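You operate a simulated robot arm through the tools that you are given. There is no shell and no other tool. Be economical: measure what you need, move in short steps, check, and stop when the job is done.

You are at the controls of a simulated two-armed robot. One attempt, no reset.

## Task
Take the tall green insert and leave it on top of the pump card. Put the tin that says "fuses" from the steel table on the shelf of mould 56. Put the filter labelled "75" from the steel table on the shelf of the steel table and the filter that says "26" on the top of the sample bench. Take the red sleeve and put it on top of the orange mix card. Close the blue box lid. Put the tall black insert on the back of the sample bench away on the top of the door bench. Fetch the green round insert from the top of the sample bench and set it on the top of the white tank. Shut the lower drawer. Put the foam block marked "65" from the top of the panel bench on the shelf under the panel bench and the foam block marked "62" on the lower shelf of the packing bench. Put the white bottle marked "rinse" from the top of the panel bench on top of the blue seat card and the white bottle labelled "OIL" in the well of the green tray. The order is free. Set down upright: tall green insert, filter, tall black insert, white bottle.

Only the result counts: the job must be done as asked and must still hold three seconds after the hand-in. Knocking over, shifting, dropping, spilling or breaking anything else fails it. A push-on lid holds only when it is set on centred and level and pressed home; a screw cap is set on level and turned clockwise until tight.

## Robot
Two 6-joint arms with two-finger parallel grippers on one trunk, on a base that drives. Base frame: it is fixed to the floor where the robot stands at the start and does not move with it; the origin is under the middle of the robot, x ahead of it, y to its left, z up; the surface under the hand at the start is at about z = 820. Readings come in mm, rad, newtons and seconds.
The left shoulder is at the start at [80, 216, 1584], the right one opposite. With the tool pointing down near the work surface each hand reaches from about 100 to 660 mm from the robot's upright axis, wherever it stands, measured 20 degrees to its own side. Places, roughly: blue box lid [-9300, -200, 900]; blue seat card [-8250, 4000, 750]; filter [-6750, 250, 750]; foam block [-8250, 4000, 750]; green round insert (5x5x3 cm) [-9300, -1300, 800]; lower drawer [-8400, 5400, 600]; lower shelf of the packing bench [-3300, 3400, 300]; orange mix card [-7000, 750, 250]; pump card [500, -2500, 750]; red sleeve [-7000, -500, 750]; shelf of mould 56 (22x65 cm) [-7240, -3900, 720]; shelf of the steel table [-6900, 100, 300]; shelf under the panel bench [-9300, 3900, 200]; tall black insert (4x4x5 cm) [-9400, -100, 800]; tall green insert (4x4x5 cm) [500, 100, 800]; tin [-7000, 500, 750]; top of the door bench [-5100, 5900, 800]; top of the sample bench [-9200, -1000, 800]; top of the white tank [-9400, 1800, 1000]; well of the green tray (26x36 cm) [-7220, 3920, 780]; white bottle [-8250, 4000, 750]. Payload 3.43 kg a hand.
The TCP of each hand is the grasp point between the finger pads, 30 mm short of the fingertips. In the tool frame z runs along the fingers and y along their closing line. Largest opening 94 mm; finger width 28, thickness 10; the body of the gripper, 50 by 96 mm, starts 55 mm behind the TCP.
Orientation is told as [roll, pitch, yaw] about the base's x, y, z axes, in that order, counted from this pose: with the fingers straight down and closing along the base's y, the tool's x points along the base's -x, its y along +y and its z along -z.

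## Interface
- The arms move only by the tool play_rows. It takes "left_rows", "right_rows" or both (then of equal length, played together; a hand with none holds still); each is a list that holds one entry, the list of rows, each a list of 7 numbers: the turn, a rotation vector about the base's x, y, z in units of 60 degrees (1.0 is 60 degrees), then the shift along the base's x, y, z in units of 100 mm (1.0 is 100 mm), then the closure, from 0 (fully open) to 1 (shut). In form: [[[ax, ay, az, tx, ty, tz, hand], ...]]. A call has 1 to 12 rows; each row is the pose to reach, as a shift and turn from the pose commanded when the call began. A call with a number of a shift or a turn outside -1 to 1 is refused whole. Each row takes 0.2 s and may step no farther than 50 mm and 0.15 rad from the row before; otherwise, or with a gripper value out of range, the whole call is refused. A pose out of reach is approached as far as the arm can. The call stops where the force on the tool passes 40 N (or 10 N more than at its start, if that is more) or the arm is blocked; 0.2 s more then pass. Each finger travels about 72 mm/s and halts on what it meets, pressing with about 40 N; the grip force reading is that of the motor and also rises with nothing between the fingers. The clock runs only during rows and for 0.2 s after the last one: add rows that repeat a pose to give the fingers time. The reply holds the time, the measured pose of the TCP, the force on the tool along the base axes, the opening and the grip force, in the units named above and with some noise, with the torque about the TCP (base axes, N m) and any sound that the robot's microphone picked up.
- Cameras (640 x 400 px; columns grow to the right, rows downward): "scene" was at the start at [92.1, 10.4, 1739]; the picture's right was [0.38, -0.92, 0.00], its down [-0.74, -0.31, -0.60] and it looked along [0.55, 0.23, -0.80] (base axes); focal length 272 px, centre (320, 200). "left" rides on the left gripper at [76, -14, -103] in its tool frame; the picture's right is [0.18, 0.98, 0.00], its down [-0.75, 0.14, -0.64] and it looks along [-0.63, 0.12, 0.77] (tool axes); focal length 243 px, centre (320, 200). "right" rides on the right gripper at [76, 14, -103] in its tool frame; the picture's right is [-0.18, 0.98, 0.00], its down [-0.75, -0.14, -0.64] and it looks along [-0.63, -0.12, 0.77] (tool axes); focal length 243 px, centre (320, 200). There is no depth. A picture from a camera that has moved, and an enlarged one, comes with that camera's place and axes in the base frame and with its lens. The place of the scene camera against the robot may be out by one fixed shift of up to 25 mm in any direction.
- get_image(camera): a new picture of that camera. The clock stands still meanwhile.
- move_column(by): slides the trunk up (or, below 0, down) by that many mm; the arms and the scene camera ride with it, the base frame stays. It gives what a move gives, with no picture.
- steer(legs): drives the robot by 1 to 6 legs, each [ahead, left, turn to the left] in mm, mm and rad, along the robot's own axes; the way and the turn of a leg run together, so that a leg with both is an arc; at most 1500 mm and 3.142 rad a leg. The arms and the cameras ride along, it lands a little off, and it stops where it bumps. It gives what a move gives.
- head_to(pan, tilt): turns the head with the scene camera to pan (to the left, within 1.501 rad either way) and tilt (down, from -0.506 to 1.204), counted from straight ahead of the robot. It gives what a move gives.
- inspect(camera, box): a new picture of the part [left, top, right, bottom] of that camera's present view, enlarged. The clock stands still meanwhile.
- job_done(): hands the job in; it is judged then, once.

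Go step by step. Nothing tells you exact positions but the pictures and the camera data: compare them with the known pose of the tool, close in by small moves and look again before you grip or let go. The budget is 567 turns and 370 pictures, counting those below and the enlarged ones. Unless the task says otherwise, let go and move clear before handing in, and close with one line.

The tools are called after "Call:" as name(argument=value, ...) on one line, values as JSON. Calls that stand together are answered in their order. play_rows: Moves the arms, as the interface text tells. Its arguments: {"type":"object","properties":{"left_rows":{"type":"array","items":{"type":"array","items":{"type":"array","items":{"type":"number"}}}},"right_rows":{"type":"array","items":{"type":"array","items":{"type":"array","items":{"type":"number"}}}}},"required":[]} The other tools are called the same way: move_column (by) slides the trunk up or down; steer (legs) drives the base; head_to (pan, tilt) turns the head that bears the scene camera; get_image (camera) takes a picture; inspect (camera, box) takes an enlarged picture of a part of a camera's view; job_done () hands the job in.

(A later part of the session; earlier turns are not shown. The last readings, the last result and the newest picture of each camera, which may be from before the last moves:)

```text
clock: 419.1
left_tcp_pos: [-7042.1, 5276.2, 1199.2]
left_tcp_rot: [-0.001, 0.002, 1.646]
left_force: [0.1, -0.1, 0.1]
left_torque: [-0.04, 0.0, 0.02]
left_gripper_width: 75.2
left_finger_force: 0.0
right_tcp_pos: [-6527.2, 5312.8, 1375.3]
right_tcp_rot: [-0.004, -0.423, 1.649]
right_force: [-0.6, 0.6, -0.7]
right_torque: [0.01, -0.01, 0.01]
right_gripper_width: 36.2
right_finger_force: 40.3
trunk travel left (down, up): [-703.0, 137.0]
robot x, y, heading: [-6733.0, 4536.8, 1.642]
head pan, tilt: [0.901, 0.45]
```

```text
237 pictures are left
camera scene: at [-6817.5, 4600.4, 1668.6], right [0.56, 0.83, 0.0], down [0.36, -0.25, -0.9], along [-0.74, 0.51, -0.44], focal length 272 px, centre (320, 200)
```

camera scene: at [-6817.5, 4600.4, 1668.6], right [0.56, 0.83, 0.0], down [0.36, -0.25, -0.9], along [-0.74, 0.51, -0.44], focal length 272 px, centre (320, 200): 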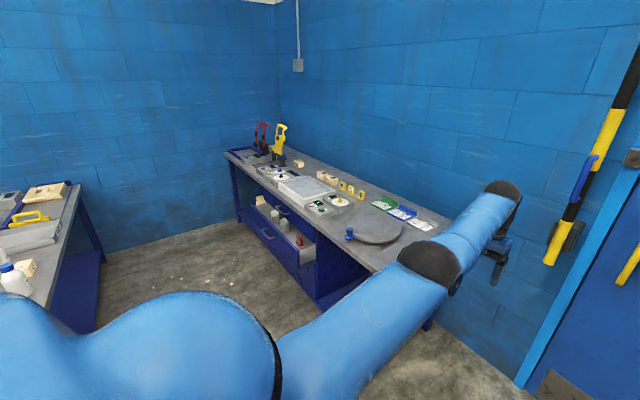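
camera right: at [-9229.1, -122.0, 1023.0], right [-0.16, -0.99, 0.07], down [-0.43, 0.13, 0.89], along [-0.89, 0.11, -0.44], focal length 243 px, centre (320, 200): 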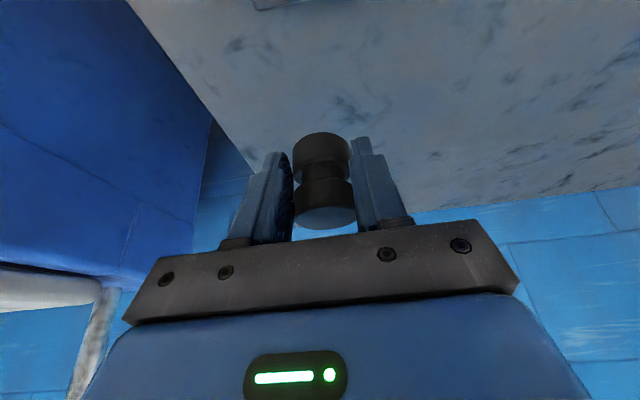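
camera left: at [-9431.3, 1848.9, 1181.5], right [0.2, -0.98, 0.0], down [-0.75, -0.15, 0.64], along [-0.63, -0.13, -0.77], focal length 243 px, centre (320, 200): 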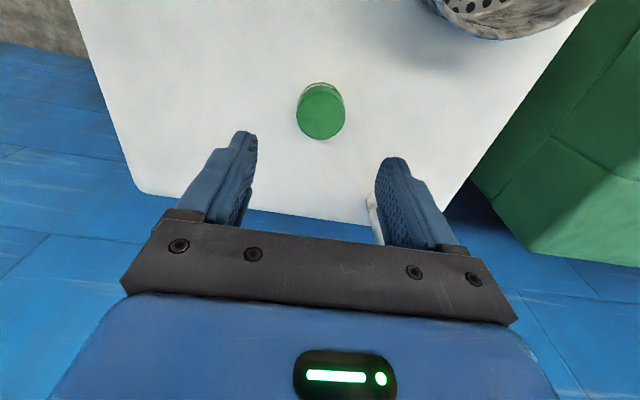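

The open drawer is visible. I square up and bring the left hand down and in, to drawer height, before entering the aisle.

Call:
steer(legs=[[0, 0, -0.071]])

Call:
play_rows(left_rows=[[[0, 0, 0, 0, -0.1, -0.4, 0.9], [0, 0, 0, 0, -0.2, -0.8, 0.9], [0, 0, 0, 0, -0.4, -1.0, 0.9], [0, 0, 0, 0, -0.6, -1.0, 0.9]]])

Call:
play_rows(left_rows=[[[0, 0, 0, 0, -0.1, -0.4, 0.9], [0, 0, 0, 0, -0.2, -0.8, 0.9], [0, 0, 0, 0, -0.4, -1.0, 0.9], [0, 0, 0, 0, -0.6, -1.0, 0.9]]])

Call:
play_rows(left_rows=[[[0, 0, 0, 0, -0.1, -0.4, 0.9], [0, 0, 0, 0, -0.2, -0.8, 0.9], [0, 0, 0, 0, -0.5, -1.0, 0.9], [0, 0, 0, 0, -0.8, -1.0, 0.9]]])

Call:
play_rows(left_rows=[[[0, 0, 0, 0, -0.1, -0.4, 0.9], [0, 0, 0, 0, -0.2, -0.8, 0.9], [0, 0, 0, 0, -0.5, -1.0, 0.9], [0, 0, 0, 0, -0.8, -1.0, 0.9]]])

Call:
play_rows(left_rows=[[[0, 0, 0, 0, -0.1, -0.4, 0.9], [0, 0, 0, 0, -0.2, -0.8, 0.9], [0, 0, 0, 0, -0.5, -1.0, 0.9], [0, 0, 0, 0, -0.8, -1.0, 0.9]]])

```text
clock: 420.0
left_tcp_pos: [-6992.4, 5298.1, 1196.7]
left_tcp_rot: [-0.003, 0.001, 1.575]
left_force: [-0.4, -0.8, 0.8]
left_torque: [-0.04, -0.04, -0.02]
left_gripper_width: 75.3
left_finger_force: 0.1
right_tcp_pos: [-6475.0, 5297.3, 1374.7]
right_tcp_rot: [-0.008, -0.422, 1.578]
right_force: [0.2, 0.2, -0.8]
right_torque: [-0.04, 0.0, -0.04]
right_gripper_width: 36.3
right_finger_force: 40.4
trunk travel left (down, up): [-703.0, 137.0]
robot x, y, heading: [-6734.9, 4535.7, 1.571]
head pan, tilt: [0.901, 0.45]
```

```text
clock: 421.0
left_tcp_pos: [-6988.6, 5238.8, 1096.6]
left_tcp_rot: [-0.002, 0.001, 1.576]
left_force: [-0.8, 0.0, -0.6]
left_torque: [0.01, -0.01, 0.03]
left_gripper_width: 9.4
left_finger_force: 0.0
left hand out of reach, approached as far as the arm can: row 4
right_tcp_pos: [-6472.0, 5296.5, 1374.0]
right_tcp_rot: [-0.003, -0.423, 1.576]
right_force: [-0.3, 0.3, -0.3]
right_torque: [0.05, 0.03, 0.02]
right_gripper_width: 36.4
right_finger_force: 39.9
trunk travel left (down, up): [-703.0, 137.0]
robot x, y, heading: [-6734.5, 4533.8, 1.582]
head pan, tilt: [0.901, 0.45]
```

```text
clock: 422.0
left_tcp_pos: [-6990.9, 5178.8, 997.6]
left_tcp_rot: [-0.002, 0.001, 1.576]
left_force: [-0.5, -0.4, 0.2]
left_torque: [0.0, -0.01, -0.03]
left_gripper_width: 9.2
left_finger_force: 0.0
right_tcp_pos: [-6472.7, 5296.7, 1374.0]
right_tcp_rot: [-0.002, -0.421, 1.576]
right_force: [-0.3, 0.1, 0.5]
right_torque: [-0.01, 0.02, 0.0]
right_gripper_width: 36.1
right_finger_force: 40.2
trunk travel left (down, up): [-703.0, 137.0]
robot x, y, heading: [-6732.9, 4532.9, 1.575]
head pan, tilt: [0.901, 0.45]
```

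```text
clock: 423.0
left_tcp_pos: [-6988.5, 5098.5, 896.2]
left_tcp_rot: [-0.002, -0.001, 1.577]
left_force: [-0.4, -0.3, -0.1]
left_torque: [0.03, 0.01, 0.02]
left_gripper_width: 9.2
left_finger_force: 0.1
right_tcp_pos: [-6471.9, 5296.2, 1374.1]
right_tcp_rot: [-0.002, -0.422, 1.576]
right_force: [0.2, -0.3, -0.7]
right_torque: [0.01, -0.03, 0.03]
right_gripper_width: 36.1
right_finger_force: 40.1
trunk travel left (down, up): [-703.0, 137.0]
robot x, y, heading: [-6735.2, 4538.2, 1.575]
head pan, tilt: [0.901, 0.45]
```

```text
clock: 424.0
left_tcp_pos: [-6989.2, 5020.4, 795.9]
left_tcp_rot: [-0.002, 0.0, 1.576]
left_force: [-0.6, 0.7, 1.1]
left_torque: [0.01, 0.0, 0.05]
left_gripper_width: 9.4
left_finger_force: 0.1
right_tcp_pos: [-6472.3, 5296.3, 1374.5]
right_tcp_rot: [-0.003, -0.424, 1.577]
right_force: [-0.3, -0.1, 0.2]
right_torque: [0.0, -0.01, 0.01]
right_gripper_width: 36.4
right_finger_force: 39.9
trunk travel left (down, up): [-703.0, 137.0]
robot x, y, heading: [-6733.8, 4536.0, 1.57]
head pan, tilt: [0.901, 0.45]
```

```text
clock: 425.0
left_tcp_pos: [-6987.6, 4938.1, 694.2]
left_tcp_rot: [-0.001, -0.002, 1.575]
left_force: [-0.3, -0.3, 1.4]
left_torque: [0.02, 0.06, 0.01]
left_gripper_width: 9.5
left_finger_force: 0.0
right_tcp_pos: [-6472.4, 5295.6, 1374.6]
right_tcp_rot: [-0.003, -0.425, 1.576]
right_force: [-0.8, 0.4, -0.7]
right_torque: [-0.05, 0.01, 0.0]
right_gripper_width: 36.3
right_finger_force: 39.3
trunk travel left (down, up): [-703.0, 137.0]
robot x, y, heading: [-6733.6, 4534.9, 1.572]
head pan, tilt: [0.901, 0.45]
```

Now I tilt the left hand forward so the fingertips lead, and drive into the aisle in front of the drawer.

Call:
play_rows(left_rows=[[[0.14, 0, 0, 0, 0, 0, 1.0], [0.28, 0, 0, 0, 0, 0, 1.0], [0.42, 0, 0, 0, 0, 0, 1.0], [0.56, 0, 0, 0, 0, 0, 1.0], [0.7, 0, 0, 0, 0, 0, 1.0], [0.84, 0, 0, 0, 0, 0, 1.0], [0.95, 0, 0, 0, 0, -0.1, 1.0], [0.95, 0, 0, 0, 0, -0.1, 1.0]]])

Call:
steer(legs=[[0, 1430, 0]])

Call:
head_to(pan=0.3, tilt=0.9)

Call:
get_image(camera="scene")

Call:
get_image(camera="left")

```text
clock: 426.8
left_tcp_pos: [-6988.0, 4939.3, 689.0]
left_tcp_rot: [-0.02, -0.973, 1.58]
left_force: [0.0, -0.5, -1.1]
left_torque: [0.02, 0.0, 0.03]
left_gripper_width: 0.0
left_finger_force: 32.7
left hand out of reach, approached as far as the arm can: row 7, 8
right_tcp_pos: [-6472.5, 5297.2, 1374.0]
right_tcp_rot: [-0.003, -0.423, 1.578]
right_force: [0.5, 0.7, 0.4]
right_torque: [-0.01, 0.02, -0.01]
right_gripper_width: 36.4
right_finger_force: 40.1
trunk travel left (down, up): [-703.0, 137.0]
robot x, y, heading: [-6735.4, 4533.1, 1.574]
head pan, tilt: [0.901, 0.45]
```

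```text
clock: 434.1
left_tcp_pos: [-8462.7, 4957.6, 690.2]
left_tcp_rot: [-0.02, -0.975, 1.557]
left_force: [0.7, 0.9, -0.3]
left_torque: [0.0, 0.02, -0.02]
left_gripper_width: 0.0
left_finger_force: 33.2
right_tcp_pos: [-7939.0, 5305.3, 1373.5]
right_tcp_rot: [-0.002, -0.422, 1.556]
right_force: [-0.3, -1.0, 0.0]
right_torque: [-0.01, 0.02, 0.01]
right_gripper_width: 36.4
right_finger_force: 39.9
trunk travel left (down, up): [-703.0, 137.0]
robot x, y, heading: [-8218.1, 4551.3, 1.553]
head pan, tilt: [0.901, 0.45]
```

```text
clock: 435.1
left_tcp_pos: [-8461.8, 4958.8, 689.0]
left_tcp_rot: [-0.023, -0.973, 1.56]
left_force: [0.1, -0.2, -0.3]
left_torque: [0.02, 0.01, 0.03]
left_gripper_width: 0.0
left_finger_force: 32.7
right_tcp_pos: [-7940.6, 5305.1, 1374.1]
right_tcp_rot: [-0.001, -0.423, 1.557]
right_force: [0.7, 0.4, -0.7]
right_torque: [0.0, -0.02, -0.01]
right_gripper_width: 36.0
right_finger_force: 39.8
trunk travel left (down, up): [-703.0, 137.0]
robot x, y, heading: [-8218.8, 4545.4, 1.549]
head pan, tilt: [0.3, 0.901]
```

```text
236 pictures are left
camera scene: at [-8243.7, 4634.5, 1630.3], right [0.96, 0.28, 0.0], down [0.22, -0.75, -0.62], along [-0.17, 0.6, -0.78], focal length 272 px, centre (320, 200)
```

scene: 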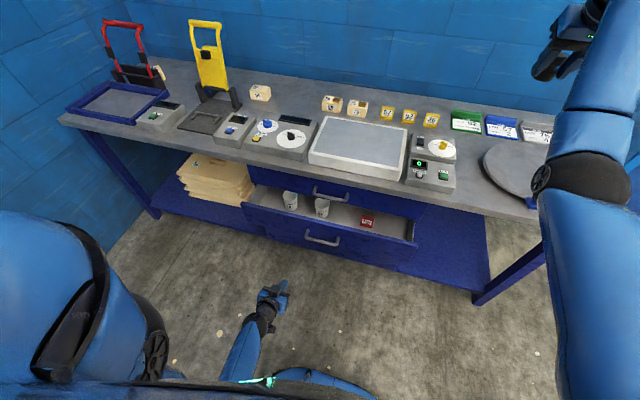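

```text
235 pictures are left
camera left: at [-8451.6, 4829.7, 684.3], right [-0.98, -0.07, -0.16], down [-0.16, -0.1, 0.98], along [-0.09, 0.99, 0.09], focal length 243 px, centre (320, 200)
```

left: 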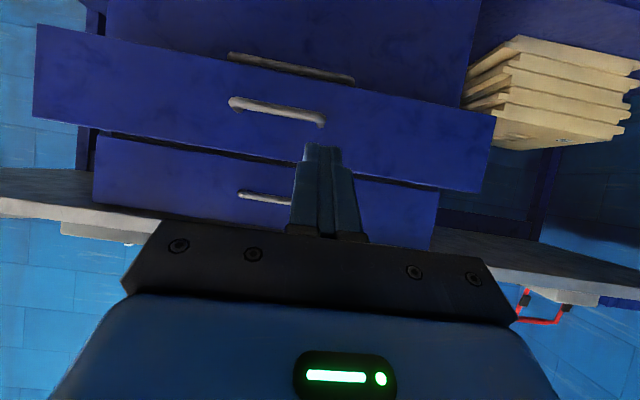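

The drawer front's top edge is near z 664, so I lower the fingertips to ~630, centre up and move close.

Call:
move_column(by=-45)

Call:
steer(legs=[[0, -45, 0.022], [190, 0, 0]])

Call:
get_image(camera="left")

Call:
get_image(camera="scene")

```text
clock: 436.0
left_tcp_pos: [-8461.4, 4957.5, 643.8]
left_tcp_rot: [-0.023, -0.975, 1.56]
left_force: [-0.7, -0.4, -1.0]
left_torque: [0.02, 0.01, 0.03]
left_gripper_width: 0.1
left_finger_force: 32.8
right_tcp_pos: [-7940.2, 5305.0, 1328.7]
right_tcp_rot: [-0.002, -0.423, 1.556]
right_force: [0.6, 0.9, 0.1]
right_torque: [-0.05, 0.06, 0.01]
right_gripper_width: 36.4
right_finger_force: 40.1
trunk travel left (down, up): [-658.0, 182.0]
robot x, y, heading: [-8217.1, 4551.7, 1.556]
head pan, tilt: [0.3, 0.901]
```

```text
clock: 438.0
left_tcp_pos: [-8425.1, 5133.0, 645.8]
left_tcp_rot: [-0.021, -0.976, 1.581]
left_force: [0.3, -0.1, 0.2]
left_torque: [-0.03, -0.04, 0.06]
left_gripper_width: 0.0
left_finger_force: 33.3
right_tcp_pos: [-7911.3, 5490.2, 1331.5]
right_tcp_rot: [-0.004, -0.424, 1.578]
right_force: [0.4, -1.1, -0.8]
right_torque: [0.03, 0.0, 0.06]
right_gripper_width: 36.4
right_finger_force: 39.8
trunk travel left (down, up): [-658.0, 182.0]
robot x, y, heading: [-8170.2, 4733.3, 1.571]
head pan, tilt: [0.3, 0.901]
```

```text
234 pictures are left
camera left: at [-8412.3, 5004.6, 640.1], right [-0.98, -0.1, -0.16], down [-0.15, -0.11, 0.98], along [-0.11, 0.99, 0.09], focal length 243 px, centre (320, 200)
```

left: 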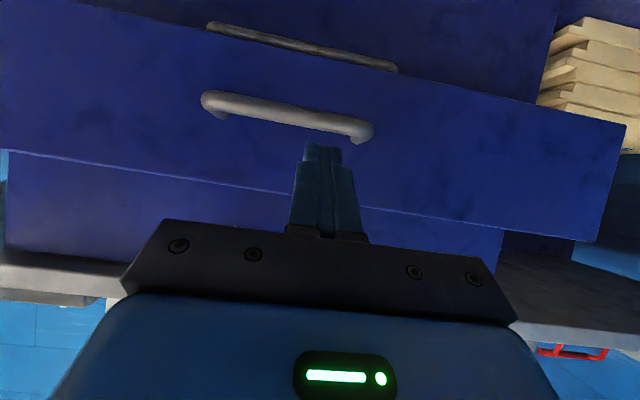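

```text
233 pictures are left
camera scene: at [-8200.6, 4811.5, 1585.7], right [0.95, 0.3, 0.0], down [0.23, -0.75, -0.62], along [-0.19, 0.6, -0.78], focal length 272 px, centre (320, 200)
```

scene: 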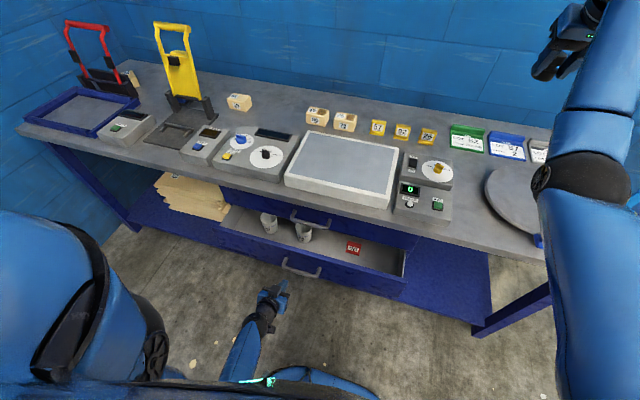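

Aligned between handle and top edge. Pushing forward.

Call:
play_rows(left_rows=[[[0, 0, 0, 0, 0.2, 0, 1.0], [0, 0, 0, 0, 0.4, 0, 1.0], [0, 0, 0, 0, 0.6, 0, 1.0], [0, 0, 0, 0, 0.8, 0, 1.0], [0, 0, 0, 0, 1.0, 0, 1.0]]])

Call:
get_image(camera="left")

```text
clock: 439.2
left_tcp_pos: [-8426.6, 5234.5, 642.7]
left_tcp_rot: [-0.023, -0.971, 1.582]
left_force: [-0.4, 0.7, -0.4]
left_torque: [-0.04, -0.01, 0.0]
left_gripper_width: 0.1
left_finger_force: 33.1
right_tcp_pos: [-7910.7, 5492.2, 1329.7]
right_tcp_rot: [-0.004, -0.423, 1.578]
right_force: [0.2, -0.3, -0.8]
right_torque: [0.0, -0.01, 0.03]
right_gripper_width: 36.5
right_finger_force: 40.4
trunk travel left (down, up): [-658.0, 182.0]
robot x, y, heading: [-8172.0, 4730.8, 1.573]
head pan, tilt: [0.3, 0.901]
```

```text
232 pictures are left
camera left: at [-8413.7, 5106.6, 638.4], right [-0.98, -0.1, -0.16], down [-0.15, -0.1, 0.98], along [-0.11, 0.99, 0.09], focal length 243 px, centre (320, 200)
```

left: 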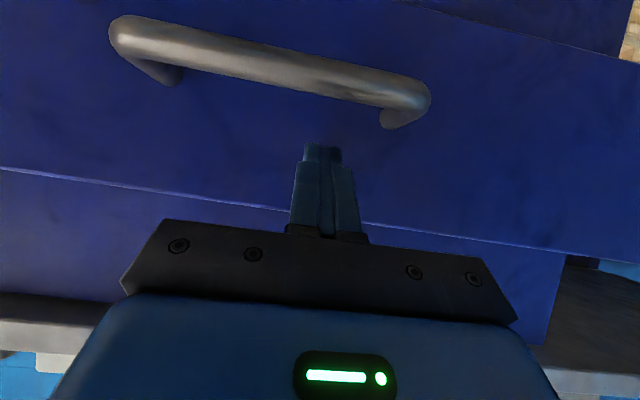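

Call:
play_rows(left_rows=[[[0, 0, 0, 0, 0.15, 0, 1.0], [0, 0, 0, 0, 0.3, 0, 1.0], [0, 0, 0, 0, 0.45, 0, 1.0], [0, 0, 0, 0, 0.6, 0, 1.0], [0, 0, 0, 0, 0.8, 0, 1.0], [0, 0, 0, 0, 1.0, 0, 1.0]]])

Call:
get_image(camera="left")

Call:
get_image(camera="scene")

```text
clock: 440.6
left_tcp_pos: [-8425.1, 5335.0, 644.4]
left_tcp_rot: [-0.021, -0.972, 1.581]
left_force: [-0.7, -0.1, -0.3]
left_torque: [0.04, -0.01, 0.01]
left_gripper_width: 0.0
left_finger_force: 33.1
right_tcp_pos: [-7910.4, 5493.2, 1328.4]
right_tcp_rot: [-0.003, -0.42, 1.578]
right_force: [-0.2, -0.1, 0.3]
right_torque: [-0.06, -0.02, 0.02]
right_gripper_width: 36.1
right_finger_force: 40.1
trunk travel left (down, up): [-658.0, 182.0]
robot x, y, heading: [-8171.5, 4730.7, 1.572]
head pan, tilt: [0.3, 0.901]
```

```text
231 pictures are left
camera left: at [-8412.3, 5206.8, 639.9], right [-0.98, -0.09, -0.16], down [-0.15, -0.1, 0.98], along [-0.11, 0.99, 0.09], focal length 243 px, centre (320, 200)
```

left: 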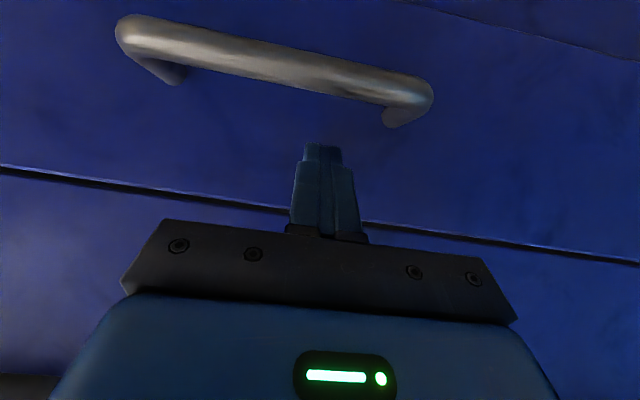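

```text
230 pictures are left
camera scene: at [-8200.6, 4817.3, 1585.2], right [0.95, 0.3, 0.0], down [0.23, -0.75, -0.62], along [-0.18, 0.59, -0.78], focal length 272 px, centre (320, 200)
```

scene: 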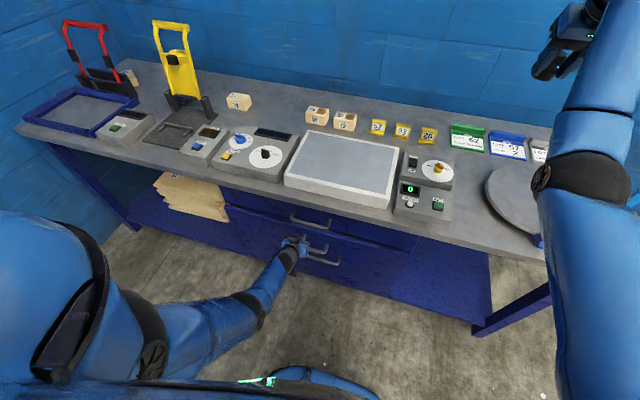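

Nearly shut; pushing the rest until it stops.

Call:
play_rows(left_rows=[[[0, 0, 0, 0, 0.05, 0, 1.0], [0, 0, 0, 0, 0.1, 0, 1.0], [0, 0, 0, 0, 0.15, 0, 1.0], [0, 0, 0, 0, 0.2, 0, 1.0], [0, 0, 0, 0, 0.25, 0, 1.0], [0, 0, 0, 0, 0.3, 0, 1.0], [0, 0, 0, 0, 0.35, 0, 1.0]]])

Call:
get_image(camera="left")

Call:
inspect(camera="scene", box=[200, 180, 440, 330])

```text
clock: 442.4
left_tcp_pos: [-8426.5, 5357.9, 642.2]
left_tcp_rot: [-0.024, -0.956, 1.581]
left_force: [0.0, -1.0, -0.8]
left_torque: [0.09, -0.02, 0.03]
left_gripper_width: 0.0
left_finger_force: 33.1
left hand out of reach, approached as far as the arm can: row 6, 7
right_tcp_pos: [-7910.3, 5490.4, 1330.2]
right_tcp_rot: [-0.003, -0.423, 1.577]
right_force: [-0.9, -0.2, -0.7]
right_torque: [-0.03, -0.02, -0.03]
right_gripper_width: 36.3
right_finger_force: 39.7
trunk travel left (down, up): [-658.0, 182.0]
robot x, y, heading: [-8171.5, 4729.3, 1.571]
head pan, tilt: [0.3, 0.901]
stopped in row 7 (left hand): the force on the tool passed its limit at 41 N (the readings are from after the stop); the commanded pose is now the measured one
```

```text
229 pictures are left
camera left: at [-8413.7, 5229.6, 639.9], right [-0.98, -0.1, -0.16], down [-0.15, -0.09, 0.98], along [-0.11, 0.99, 0.07], focal length 243 px, centre (320, 200)
```

left: 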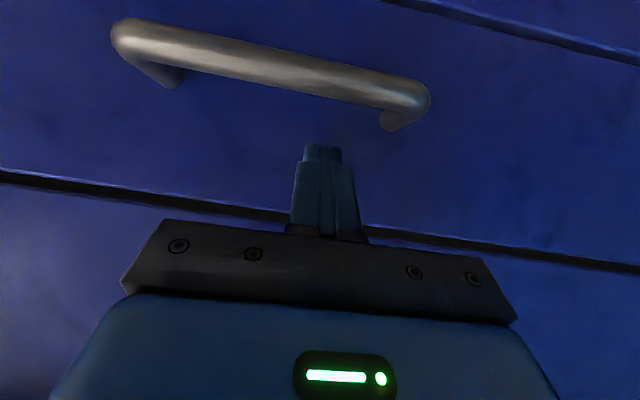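

```text
2.67 times, centred on (320, 255) of scene
camera zoom: at [-8200.1, 4814.0, 1585.6], right [0.95, 0.3, 0.0], down [0.23, -0.75, -0.62], along [-0.19, 0.59, -0.78], focal length 724 px, centre (320, 53)
```

zoom: 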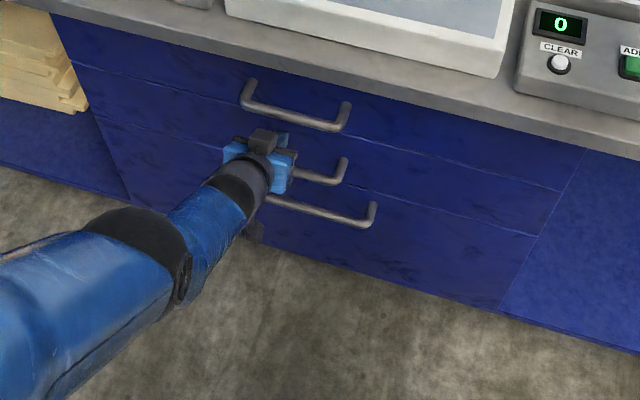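

The drawer is shut flush. I withdraw the hand, then turn round in the aisle to look at the panel bench from this side.

Call:
play_rows(left_rows=[[[0, 0, 0, 0, -0.4, 0, 1.0], [0, 0, 0, 0, -0.8, 0.05, 1.0], [0, 0, 0, 0, -1.0, 0.1, 1.0]]])

Call:
play_rows(left_rows=[[[0, 0, 0, 0, -0.4, 0, 0.9], [0, 0, 0, 0, -0.8, 0.05, 0.5], [0, 0, 0, 0, -1.0, 0.1, 0.0]]])

Call:
steer(legs=[[-30, 0, 0], [0, 0, -3.1416]])

Call:
head_to(pan=0.0, tilt=0.8)

Call:
get_image(camera="scene")

```text
clock: 443.2
left_tcp_pos: [-8426.8, 5258.7, 654.4]
left_tcp_rot: [-0.024, -0.959, 1.584]
left_force: [-0.7, 0.4, 0.0]
left_torque: [-0.02, -0.02, -0.05]
left_gripper_width: 0.1
left_finger_force: 33.0
right_tcp_pos: [-7910.5, 5490.7, 1328.5]
right_tcp_rot: [-0.004, -0.423, 1.578]
right_force: [-0.1, -0.3, -1.8]
right_torque: [-0.01, 0.04, 0.0]
right_gripper_width: 36.3
right_finger_force: 40.1
trunk travel left (down, up): [-658.0, 182.0]
robot x, y, heading: [-8168.1, 4728.5, 1.568]
head pan, tilt: [0.3, 0.901]
```

```text
clock: 444.0
left_tcp_pos: [-8427.5, 5157.9, 663.2]
left_tcp_rot: [-0.022, -0.959, 1.579]
left_force: [-0.4, 0.7, 0.2]
left_torque: [-0.03, 0.02, 0.01]
left_gripper_width: 91.5
left_finger_force: 0.2
right_tcp_pos: [-7911.3, 5491.7, 1329.5]
right_tcp_rot: [-0.003, -0.422, 1.576]
right_force: [0.2, -0.3, -0.4]
right_torque: [0.01, -0.02, -0.01]
right_gripper_width: 36.3
right_finger_force: 39.7
trunk travel left (down, up): [-658.0, 182.0]
robot x, y, heading: [-8170.2, 4733.3, 1.569]
head pan, tilt: [0.3, 0.901]
```

```text
refused: -3.1416 is not a number from -3.14159 to 3.14159
```

```text
clock: 444.8
left_tcp_pos: [-8427.8, 5157.7, 662.6]
left_tcp_rot: [-0.023, -0.96, 1.579]
left_force: [-0.1, -0.2, 0.4]
left_torque: [0.01, 0.04, -0.03]
left_gripper_width: 94.0
left_finger_force: 0.1
right_tcp_pos: [-7910.8, 5493.4, 1329.0]
right_tcp_rot: [-0.002, -0.422, 1.578]
right_force: [0.9, -0.3, -0.7]
right_torque: [-0.01, 0.0, 0.02]
right_gripper_width: 36.1
right_finger_force: 39.8
trunk travel left (down, up): [-658.0, 182.0]
robot x, y, heading: [-8172.2, 4726.8, 1.572]
head pan, tilt: [0.0, 0.799]
```

```text
227 pictures are left
camera scene: at [-8178.0, 4823.7, 1593.2], right [1.0, 0.0, 0.0], down [0.0, -0.72, -0.7], along [0.0, 0.7, -0.72], focal length 272 px, centre (320, 200)
```

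scene: 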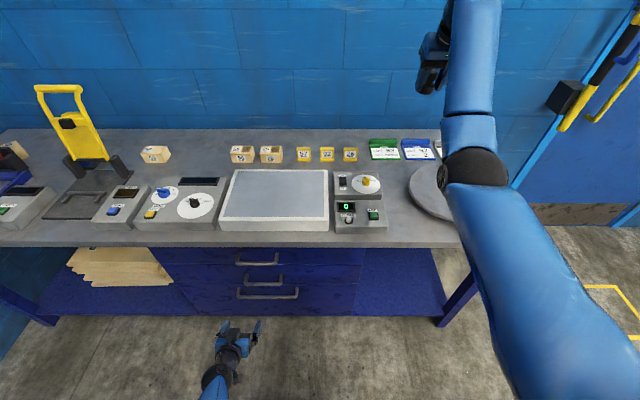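

Call:
steer(legs=[[0, 0, -3.14]])

Call:
get_image(camera="scene")

```text
clock: 452.7
left_tcp_pos: [-7943.1, 4286.4, 662.4]
left_tcp_rot: [-0.022, -0.958, -1.629]
left_force: [0.4, -0.3, -0.4]
left_torque: [0.02, 0.0, 0.01]
left_gripper_width: 94.1
left_finger_force: 0.2
right_tcp_pos: [-8481.7, 3987.7, 1328.7]
right_tcp_rot: [-0.004, -0.423, -1.628]
right_force: [0.4, 0.2, -0.6]
right_torque: [0.0, 0.07, 0.03]
right_gripper_width: 36.1
right_finger_force: 39.9
trunk travel left (down, up): [-658.0, 182.0]
robot x, y, heading: [-8172.1, 4730.7, -1.634]
head pan, tilt: [0.0, 0.799]
```

```text
226 pictures are left
camera scene: at [-8184.6, 4601.5, 1593.2], right [-1.0, 0.06, 0.0], down [0.05, 0.72, -0.7], along [-0.04, -0.7, -0.72], focal length 272 px, centre (320, 200)
```

scene: 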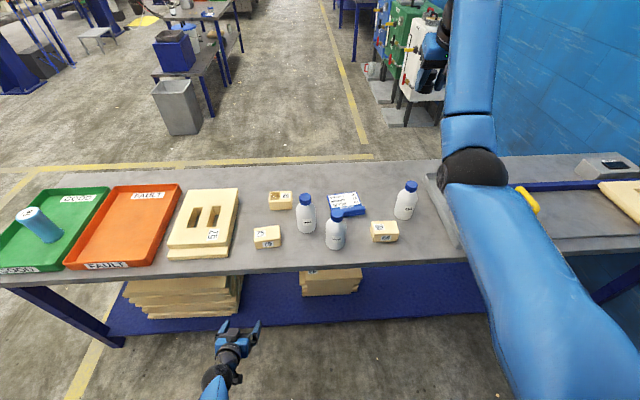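

Call:
inspect(camera="scene", box=[250, 180, 430, 270])

Call:
inspect(camera="scene", box=[285, 185, 345, 255])

Call:
inspect(camera="scene", box=[0, 180, 190, 280])

```text
3.56 times, centred on (340, 225) of scene
camera zoom: at [-8184.6, 4601.5, 1593.2], right [-1.0, 0.06, 0.0], down [0.05, 0.72, -0.7], along [-0.04, -0.7, -0.72], focal length 965 px, centre (249, 111)
```

zoom: 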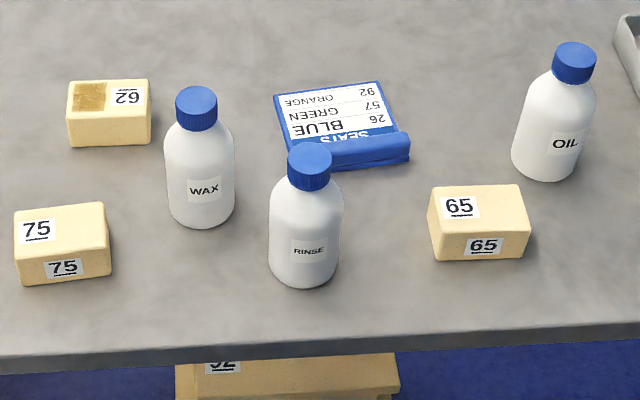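

```text
5.71 times, centred on (315, 220) of scene
camera zoom: at [-8184.6, 4601.5, 1593.2], right [-1.0, 0.06, 0.0], down [0.05, 0.72, -0.7], along [-0.04, -0.7, -0.72], focal length 1551 px, centre (349, 86)
```

zoom: 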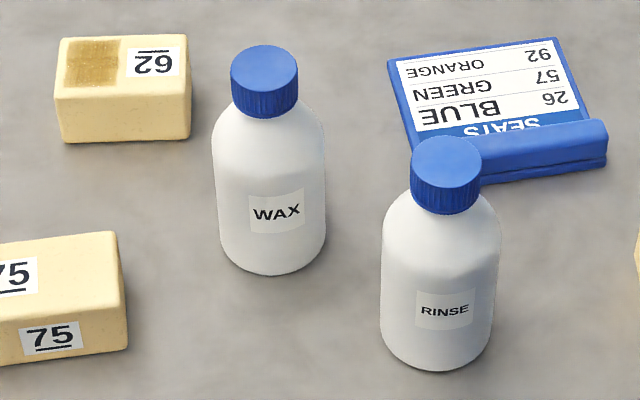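

```text
3.37 times, centred on (95, 230) of scene
camera zoom: at [-8184.6, 4601.5, 1593.2], right [-1.0, 0.06, 0.0], down [0.05, 0.72, -0.7], along [-0.04, -0.7, -0.72], focal length 914 px, centre (1078, 99)
```

zoom: 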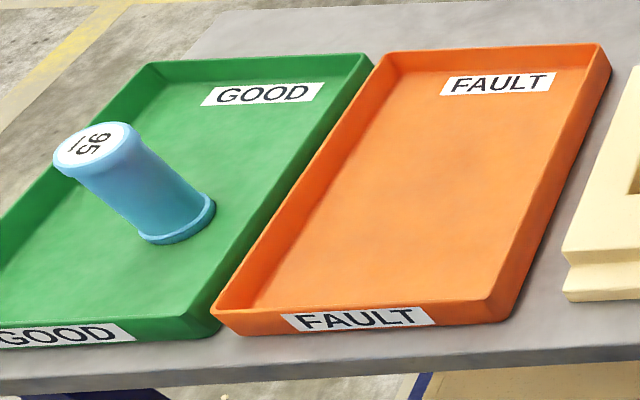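

Now readable: OIL at about [-8542, 3908], RINSE [-8266, 4030], WAX stays; the seat card lies at about [-8328, 3850]. Raise the left hand and line up with RINSE.

Call:
move_column(by=182)

Call:
steer(legs=[[0, 0, 0.063], [60, -347, 0]])

Call:
play_rows(left_rows=[[[0, 0, 0, 0, -0.2, 0.25, 0], [0, 0, 0, 0, -0.4, 0.25, 0], [0, 0, 0, 0, -0.5, 0.25, 0], [0, 0, 0, 0, -0.5, 0.25, 0]]])

Call:
get_image(camera="left")

```text
clock: 454.7
left_tcp_pos: [-7943.9, 4285.8, 844.3]
left_tcp_rot: [-0.024, -0.96, -1.629]
left_force: [0.8, 0.2, 0.9]
left_torque: [0.0, 0.0, -0.02]
left_gripper_width: 94.0
left_finger_force: 0.0
right_tcp_pos: [-8480.2, 3988.1, 1510.0]
right_tcp_rot: [-0.003, -0.423, -1.631]
right_force: [0.0, -0.9, -0.8]
right_torque: [0.0, 0.0, 0.05]
right_gripper_width: 36.5
right_finger_force: 40.1
trunk travel left (down, up): [-840.0, 0.0]
robot x, y, heading: [-8168.4, 4727.6, -1.637]
head pan, tilt: [0.0, 0.799]
```

```text
clock: 457.4
left_tcp_pos: [-8255.6, 4242.7, 844.4]
left_tcp_rot: [-0.027, -0.959, -1.556]
left_force: [0.2, 0.4, -0.6]
left_torque: [-0.04, -0.02, 0.04]
left_gripper_width: 93.9
left_finger_force: 0.1
right_tcp_pos: [-8769.2, 3908.8, 1512.4]
right_tcp_rot: [-0.006, -0.423, -1.557]
right_force: [-0.4, 0.8, -0.8]
right_torque: [0.03, 0.03, -0.01]
right_gripper_width: 36.2
right_finger_force: 39.6
trunk travel left (down, up): [-840.0, 0.0]
robot x, y, heading: [-8514.2, 4670.8, -1.564]
head pan, tilt: [0.0, 0.799]
```

```text
clock: 458.4
left_tcp_pos: [-8259.0, 4191.5, 871.3]
left_tcp_rot: [-0.021, -0.959, -1.559]
left_force: [-0.5, -0.3, -0.2]
left_torque: [-0.03, 0.01, 0.0]
left_gripper_width: 94.2
left_finger_force: 0.0
right_tcp_pos: [-8775.0, 3907.9, 1512.0]
right_tcp_rot: [-0.004, -0.423, -1.56]
right_force: [-0.1, 0.0, 0.2]
right_torque: [0.02, -0.02, -0.04]
right_gripper_width: 36.3
right_finger_force: 40.1
trunk travel left (down, up): [-840.0, 0.0]
robot x, y, heading: [-8516.4, 4668.6, -1.57]
head pan, tilt: [0.0, 0.799]
```

```text
222 pictures are left
camera left: at [-8273.8, 4318.9, 868.2], right [0.98, 0.1, -0.16], down [0.15, 0.09, 0.98], along [0.11, -0.99, 0.07], focal length 243 px, centre (320, 200)
```

left: 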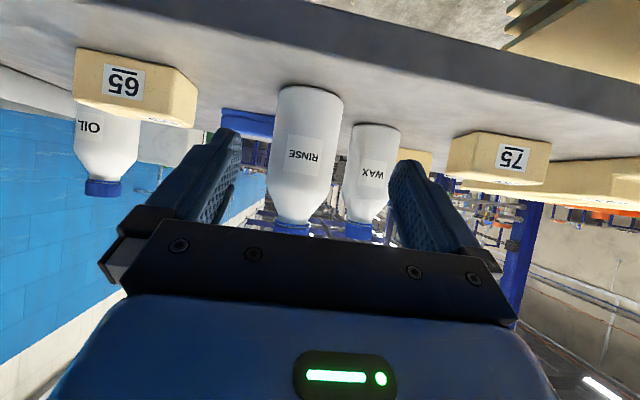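

Bench top is nearer z≈762; RINSE centre about [-8265, 4001]. Lowering and approaching with partly closed fingers (WAX is close).

Call:
move_column(by=-42)

Call:
play_rows(left_rows=[[[0, 0, 0, -0.06, -0.1, 0, 0.14], [0, 0, 0, -0.06, -0.3, 0, 0.14], [0, 0, 0, -0.06, -0.5, 0, 0.14], [0, 0, 0, -0.06, -0.7, 0, 0.14], [0, 0, 0, -0.06, -0.7, 0, 0.14]]])

Call:
get_image(camera="left")

```text
clock: 459.3
left_tcp_pos: [-8259.4, 4190.4, 828.1]
left_tcp_rot: [-0.019, -0.958, -1.559]
left_force: [0.0, -0.3, 1.2]
left_torque: [0.0, -0.01, 0.04]
left_gripper_width: 94.2
left_finger_force: 0.0
right_tcp_pos: [-8774.7, 3907.6, 1468.5]
right_tcp_rot: [-0.004, -0.422, -1.56]
right_force: [-0.6, -0.6, -0.9]
right_torque: [0.02, 0.02, -0.02]
right_gripper_width: 36.4
right_finger_force: 39.9
trunk travel left (down, up): [-798.0, 42.0]
robot x, y, heading: [-8516.3, 4670.5, -1.567]
head pan, tilt: [0.0, 0.799]
```

```text
clock: 460.5
left_tcp_pos: [-8265.6, 4123.1, 827.2]
left_tcp_rot: [-0.021, -0.959, -1.558]
left_force: [-0.8, 0.2, 0.2]
left_torque: [0.04, -0.01, -0.01]
left_gripper_width: 80.6
left_finger_force: 0.1
right_tcp_pos: [-8774.7, 3907.5, 1469.0]
right_tcp_rot: [-0.003, -0.422, -1.56]
right_force: [-0.4, -0.1, -0.1]
right_torque: [0.02, -0.02, -0.02]
right_gripper_width: 36.2
right_finger_force: 39.2
trunk travel left (down, up): [-798.0, 42.0]
robot x, y, heading: [-8516.4, 4670.0, -1.563]
head pan, tilt: [0.0, 0.799]
```

```text
221 pictures are left
camera left: at [-8279.3, 4249.9, 825.1], right [0.98, 0.1, -0.16], down [0.15, 0.09, 0.98], along [0.11, -0.99, 0.07], focal length 243 px, centre (320, 200)
```

left: 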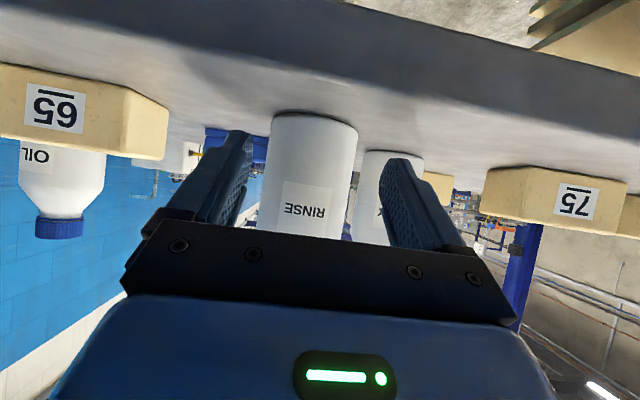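

Call:
play_rows(left_rows=[[[0, 0, 0, -0.03, -0.2, 0, 0.14], [0, 0, 0, -0.03, -0.4, 0, 0.14], [0, 0, 0, -0.03, -0.6, 0, 0.14], [0, 0, 0, -0.03, -0.6, 0, 0.14]]])

Call:
get_image(camera="left")

Call:
inspect(camera="scene", box=[120, 170, 360, 300])

```text
clock: 461.5
left_tcp_pos: [-8268.3, 4060.6, 828.6]
left_tcp_rot: [-0.023, -0.957, -1.559]
left_force: [0.7, 0.0, 0.0]
left_torque: [0.0, -0.04, 0.0]
left_gripper_width: 80.7
left_finger_force: 0.0
right_tcp_pos: [-8773.7, 3908.4, 1470.1]
right_tcp_rot: [-0.004, -0.423, -1.562]
right_force: [0.3, -0.5, -0.3]
right_torque: [0.01, -0.01, 0.0]
right_gripper_width: 36.1
right_finger_force: 39.7
trunk travel left (down, up): [-798.0, 42.0]
robot x, y, heading: [-8513.9, 4667.0, -1.564]
head pan, tilt: [0.0, 0.799]
```

```text
220 pictures are left
camera left: at [-8282.4, 4188.8, 826.0], right [0.98, 0.1, -0.16], down [0.15, 0.09, 0.98], along [0.11, -0.99, 0.07], focal length 243 px, centre (320, 200)
```

left: 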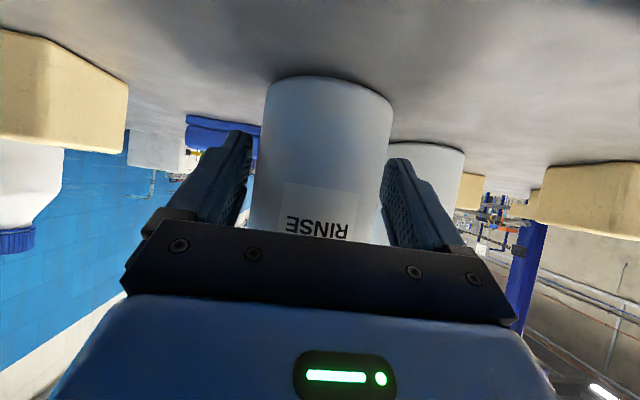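

```text
2.67 times, centred on (240, 235) of scene
camera zoom: at [-8521.8, 4541.6, 1733.2], right [-1.0, -0.01, 0.0], down [0.0, 0.72, -0.7], along [0.0, -0.7, -0.72], focal length 724 px, centre (533, 107)
```

zoom: 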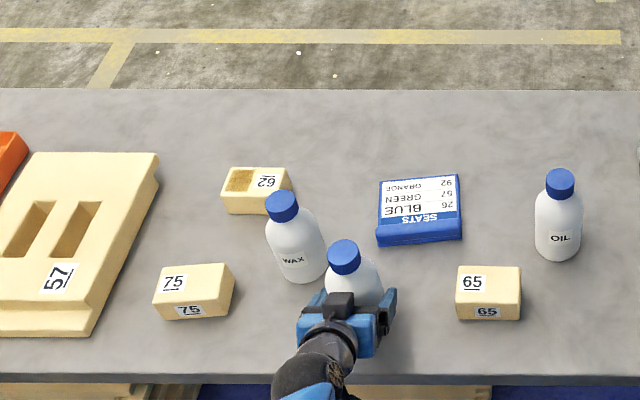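

The bottle axis is at y≈4066 – I'm already at it. I back 12 mm, rise 20 mm, then grip and lift.

Call:
play_rows(left_rows=[[[0, 0, 0, 0, 0.12, 0, 0.14], [0, 0, 0, 0, 0.12, 0.2, 0.14], [0, 0, 0, 0, 0.12, 0.2, 0.8], [0, 0, 0, 0, 0.12, 0.2, 0.8], [0, 0, 0, 0, 0.12, 0.2, 0.8], [0, 0, 0, 0, 0.12, 0.4, 0.8], [0, 0, 0, 0, 0.12, 0.7, 0.8], [0, 0, 0, 0, 0.12, 0.7, 0.8]]])

Call:
get_image(camera="left")

Call:
inspect(camera="scene", box=[200, 170, 380, 290])

```text
clock: 463.3
left_tcp_pos: [-8271.1, 4072.2, 896.9]
left_tcp_rot: [-0.024, -0.955, -1.558]
left_force: [-0.1, -0.2, -4.8]
left_torque: [0.11, 0.03, 0.01]
left_gripper_width: 68.8
left_finger_force: 39.6
right_tcp_pos: [-8772.8, 3907.0, 1469.8]
right_tcp_rot: [-0.003, -0.42, -1.559]
right_force: [0.9, -0.7, -0.6]
right_torque: [0.0, 0.03, 0.0]
right_gripper_width: 36.4
right_finger_force: 40.0
trunk travel left (down, up): [-798.0, 42.0]
robot x, y, heading: [-8516.9, 4669.3, -1.566]
head pan, tilt: [0.0, 0.799]
```

```text
218 pictures are left
camera left: at [-8283.7, 4199.8, 895.3], right [0.98, 0.1, -0.16], down [0.15, 0.09, 0.98], along [0.11, -0.99, 0.07], focal length 243 px, centre (320, 200)
```

left: 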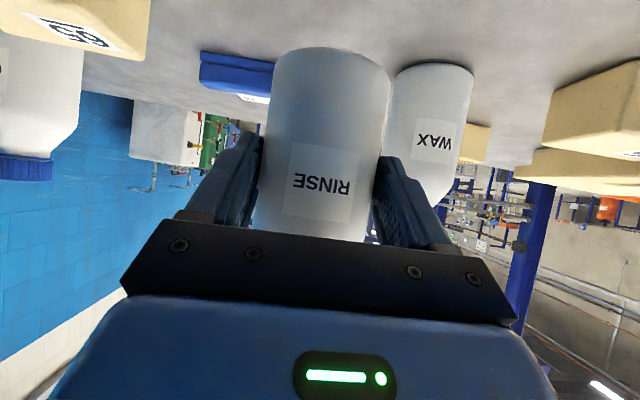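

```text
3.33 times, centred on (290, 230) of scene
camera zoom: at [-8521.5, 4540.6, 1733.1], right [-1.0, -0.01, 0.0], down [0.0, 0.72, -0.7], along [0.0, -0.7, -0.72], focal length 905 px, centre (420, 100)
```

zoom: 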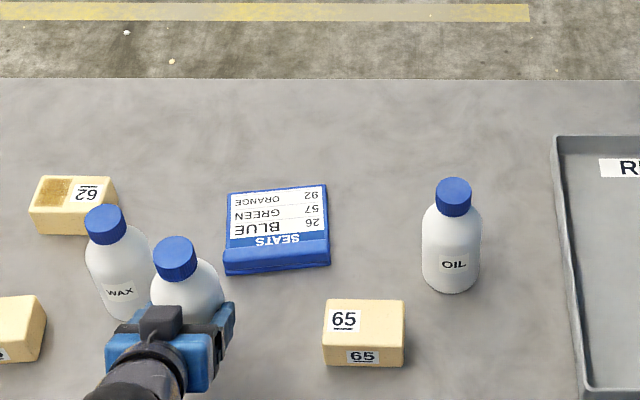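

RINSE held, base 58 mm below TCP. The card's label area centre is about [-8342, 3873]. I rise a little and move over.

Call:
play_rows(left_rows=[[[0, 0, 0, 0, 0, 0.3, 0.8], [0, 0, 0, 0, 0, 0.3, 0.8]]])

Call:
steer(legs=[[133, -71, -0.004]])

Call:
get_image(camera="left")

Call:
inspect(camera="scene", box=[140, 200, 380, 330])

```text
clock: 463.9
left_tcp_pos: [-8268.7, 4071.6, 927.3]
left_tcp_rot: [-0.021, -0.958, -1.558]
left_force: [0.1, 0.9, -4.9]
left_torque: [0.07, 0.02, 0.02]
left_gripper_width: 69.1
left_finger_force: 39.7
right_tcp_pos: [-8773.6, 3907.1, 1468.5]
right_tcp_rot: [-0.004, -0.422, -1.558]
right_force: [0.5, 0.5, -0.1]
right_torque: [0.01, -0.01, -0.02]
right_gripper_width: 36.2
right_finger_force: 40.1
trunk travel left (down, up): [-798.0, 42.0]
robot x, y, heading: [-8518.0, 4673.3, -1.562]
head pan, tilt: [0.0, 0.799]
```

```text
clock: 465.3
left_tcp_pos: [-8338.6, 3938.7, 929.1]
left_tcp_rot: [-0.025, -0.96, -1.562]
left_force: [1.3, 0.3, -4.1]
left_torque: [0.12, 0.01, 0.01]
left_gripper_width: 68.7
left_finger_force: 40.2
right_tcp_pos: [-8845.9, 3778.3, 1472.5]
right_tcp_rot: [-0.004, -0.426, -1.565]
right_force: [0.8, 0.1, -0.2]
right_torque: [-0.03, 0.06, -0.01]
right_gripper_width: 36.2
right_finger_force: 39.7
trunk travel left (down, up): [-798.0, 42.0]
robot x, y, heading: [-8583.7, 4538.6, -1.569]
head pan, tilt: [0.0, 0.799]
```

```text
216 pictures are left
camera left: at [-8352.7, 4066.4, 925.8], right [0.98, 0.1, -0.17], down [0.16, 0.09, 0.98], along [0.11, -0.99, 0.08], focal length 243 px, centre (320, 200)
```

left: 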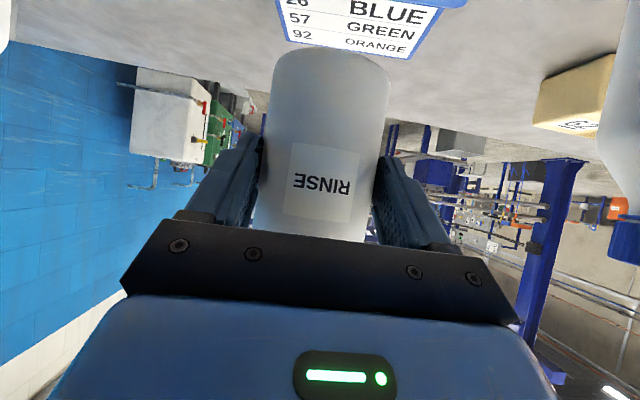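

```text
2.67 times, centred on (260, 265) of scene
camera zoom: at [-8588.7, 4411.6, 1733.6], right [-1.0, 0.0, 0.0], down [0.0, 0.71, -0.7], along [0.0, -0.7, -0.71], focal length 724 px, centre (480, 27)
```

zoom: 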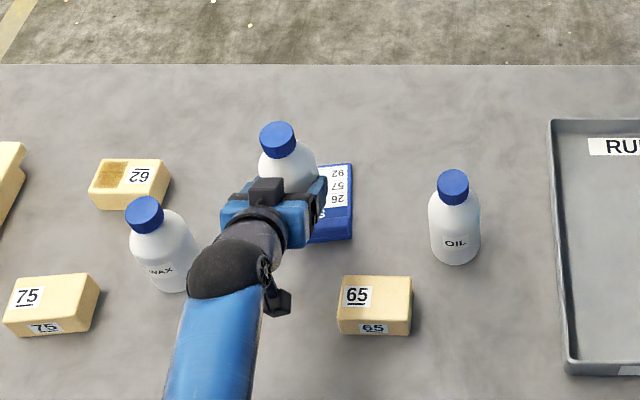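

Hand camera puts the card at x≈-8322, far edge y≈3826. I shift over its centre and start down.

Call:
play_rows(left_rows=[[[0, 0, 0, 0.08, -0.3, 0, 0.8], [0, 0, 0, 0.16, -0.63, 0, 0.8], [0, 0, 0, 0.16, -0.63, -0.3, 0.8], [0, 0, 0, 0.16, -0.63, -0.45, 0.8], [0, 0, 0, 0.16, -0.63, -0.45, 0.8]]])

Call:
get_image(camera="left")

```text
clock: 466.5
left_tcp_pos: [-8326.8, 3872.7, 883.0]
left_tcp_rot: [-0.023, -0.955, -1.563]
left_force: [-0.1, -0.1, -4.2]
left_torque: [0.12, 0.0, 0.04]
left_gripper_width: 68.7
left_finger_force: 39.4
right_tcp_pos: [-8846.4, 3773.9, 1469.1]
right_tcp_rot: [-0.003, -0.423, -1.567]
right_force: [0.1, 0.0, -1.1]
right_torque: [-0.01, 0.02, 0.01]
right_gripper_width: 36.2
right_finger_force: 40.0
trunk travel left (down, up): [-798.0, 42.0]
robot x, y, heading: [-8584.6, 4536.1, -1.573]
head pan, tilt: [0.0, 0.799]
```

```text
214 pictures are left
camera left: at [-8340.5, 3999.6, 881.0], right [0.98, 0.1, -0.16], down [0.15, 0.09, 0.98], along [0.11, -0.99, 0.07], focal length 243 px, centre (320, 200)
```

left: 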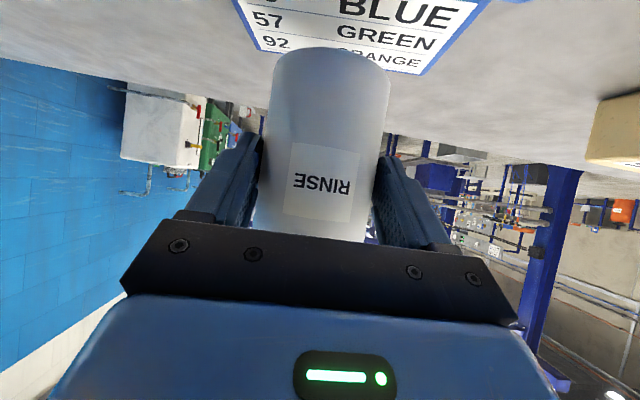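

Call:
play_rows(left_rows=[[[0, 0, 0, 0.05, 0.1, 0, 0.8], [0, 0, 0, 0.05, 0.1, -0.15, 0.8], [0, 0, 0, 0.05, 0.1, -0.18, 0.8], [0, 0, 0, 0.05, 0.1, -0.21, 0.8], [0, 0, 0, 0.05, 0.1, -0.24, 0.8], [0, 0, 0, 0.05, 0.1, -0.27, 0.8], [0, 0, 0, 0.05, 0.1, -0.29, 0.8], [0, 0, 0, 0.05, 0.1, -0.31, 0.8], [0, 0, 0, 0.05, 0.1, -0.33, 0.8]]])

Call:
get_image(camera="left")

```text
clock: 468.5
left_tcp_pos: [-8319.5, 3881.7, 858.6]
left_tcp_rot: [-0.017, -0.973, -1.565]
left_force: [3.8, -2.6, 31.9]
left_torque: [-0.07, -0.54, 0.14]
left_gripper_width: 69.0
left_finger_force: 40.1
right_tcp_pos: [-8848.7, 3779.9, 1472.8]
right_tcp_rot: [-0.001, -0.426, -1.567]
right_force: [-0.2, 0.8, 0.1]
right_torque: [0.03, 0.01, 0.0]
right_gripper_width: 36.5
right_finger_force: 40.4
trunk travel left (down, up): [-798.0, 42.0]
robot x, y, heading: [-8587.6, 4538.7, -1.572]
head pan, tilt: [0.0, 0.799]
```

```text
213 pictures are left
camera left: at [-8333.0, 4010.0, 852.8], right [0.98, 0.1, -0.16], down [0.15, 0.11, 0.98], along [0.11, -0.99, 0.09], focal length 243 px, centre (320, 200)
```

left: 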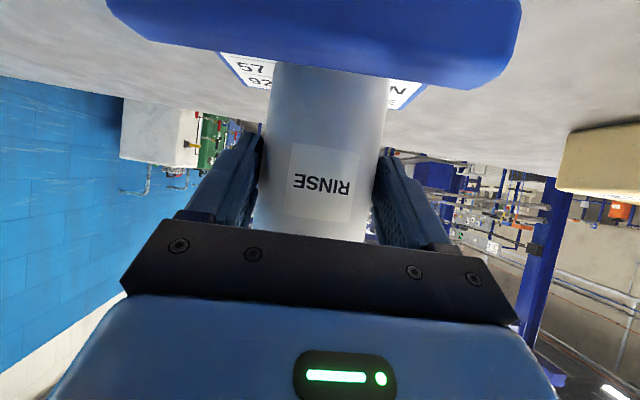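

Contact on the card. Easing off, releasing and drawing straight back.

Call:
play_rows(left_rows=[[[0, 0, 0, 0, 0, 0.07, 0.8], [0, 0, 0, 0, 0, 0.07, 0.8], [0, 0, 0, 0, 0, 0.07, 0.5], [0, 0, 0, 0, 0, 0.07, 0.1], [0, 0, 0, 0, 0, 0.07, 0.1], [0, 0, 0, 0, 0.2, 0.07, 0.1], [0, 0, 0, 0, 0.6, 0.1, 0.1], [0, 0, 0, 0, 1.0, 0.2, 0.1]]])

Call:
get_image(camera="left")

```text
clock: 470.3
left_tcp_pos: [-8317.8, 3983.9, 870.2]
left_tcp_rot: [-0.021, -0.959, -1.563]
left_force: [0.7, 0.2, 0.0]
left_torque: [0.0, 0.01, 0.01]
left_gripper_width: 84.8
left_finger_force: 0.0
right_tcp_pos: [-8847.1, 3777.5, 1471.3]
right_tcp_rot: [-0.002, -0.423, -1.565]
right_force: [-1.2, -0.3, 0.0]
right_torque: [-0.01, -0.04, 0.01]
right_gripper_width: 36.1
right_finger_force: 39.5
trunk travel left (down, up): [-798.0, 42.0]
robot x, y, heading: [-8586.2, 4534.2, -1.57]
head pan, tilt: [0.0, 0.799]
```

```text
212 pictures are left
camera left: at [-8330.5, 4112.0, 866.5], right [0.98, 0.09, -0.16], down [0.15, 0.09, 0.98], along [0.11, -0.99, 0.07], focal length 243 px, centre (320, 200)
```

left: 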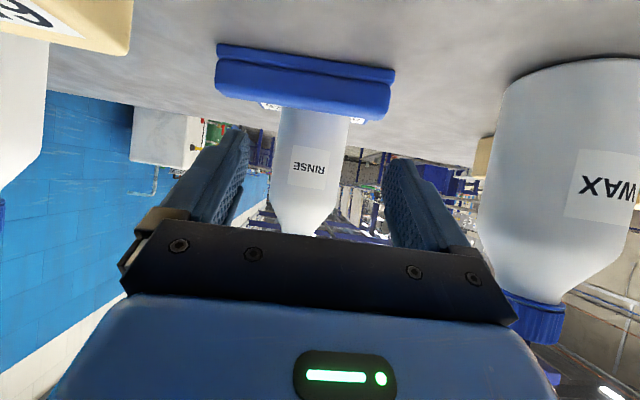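

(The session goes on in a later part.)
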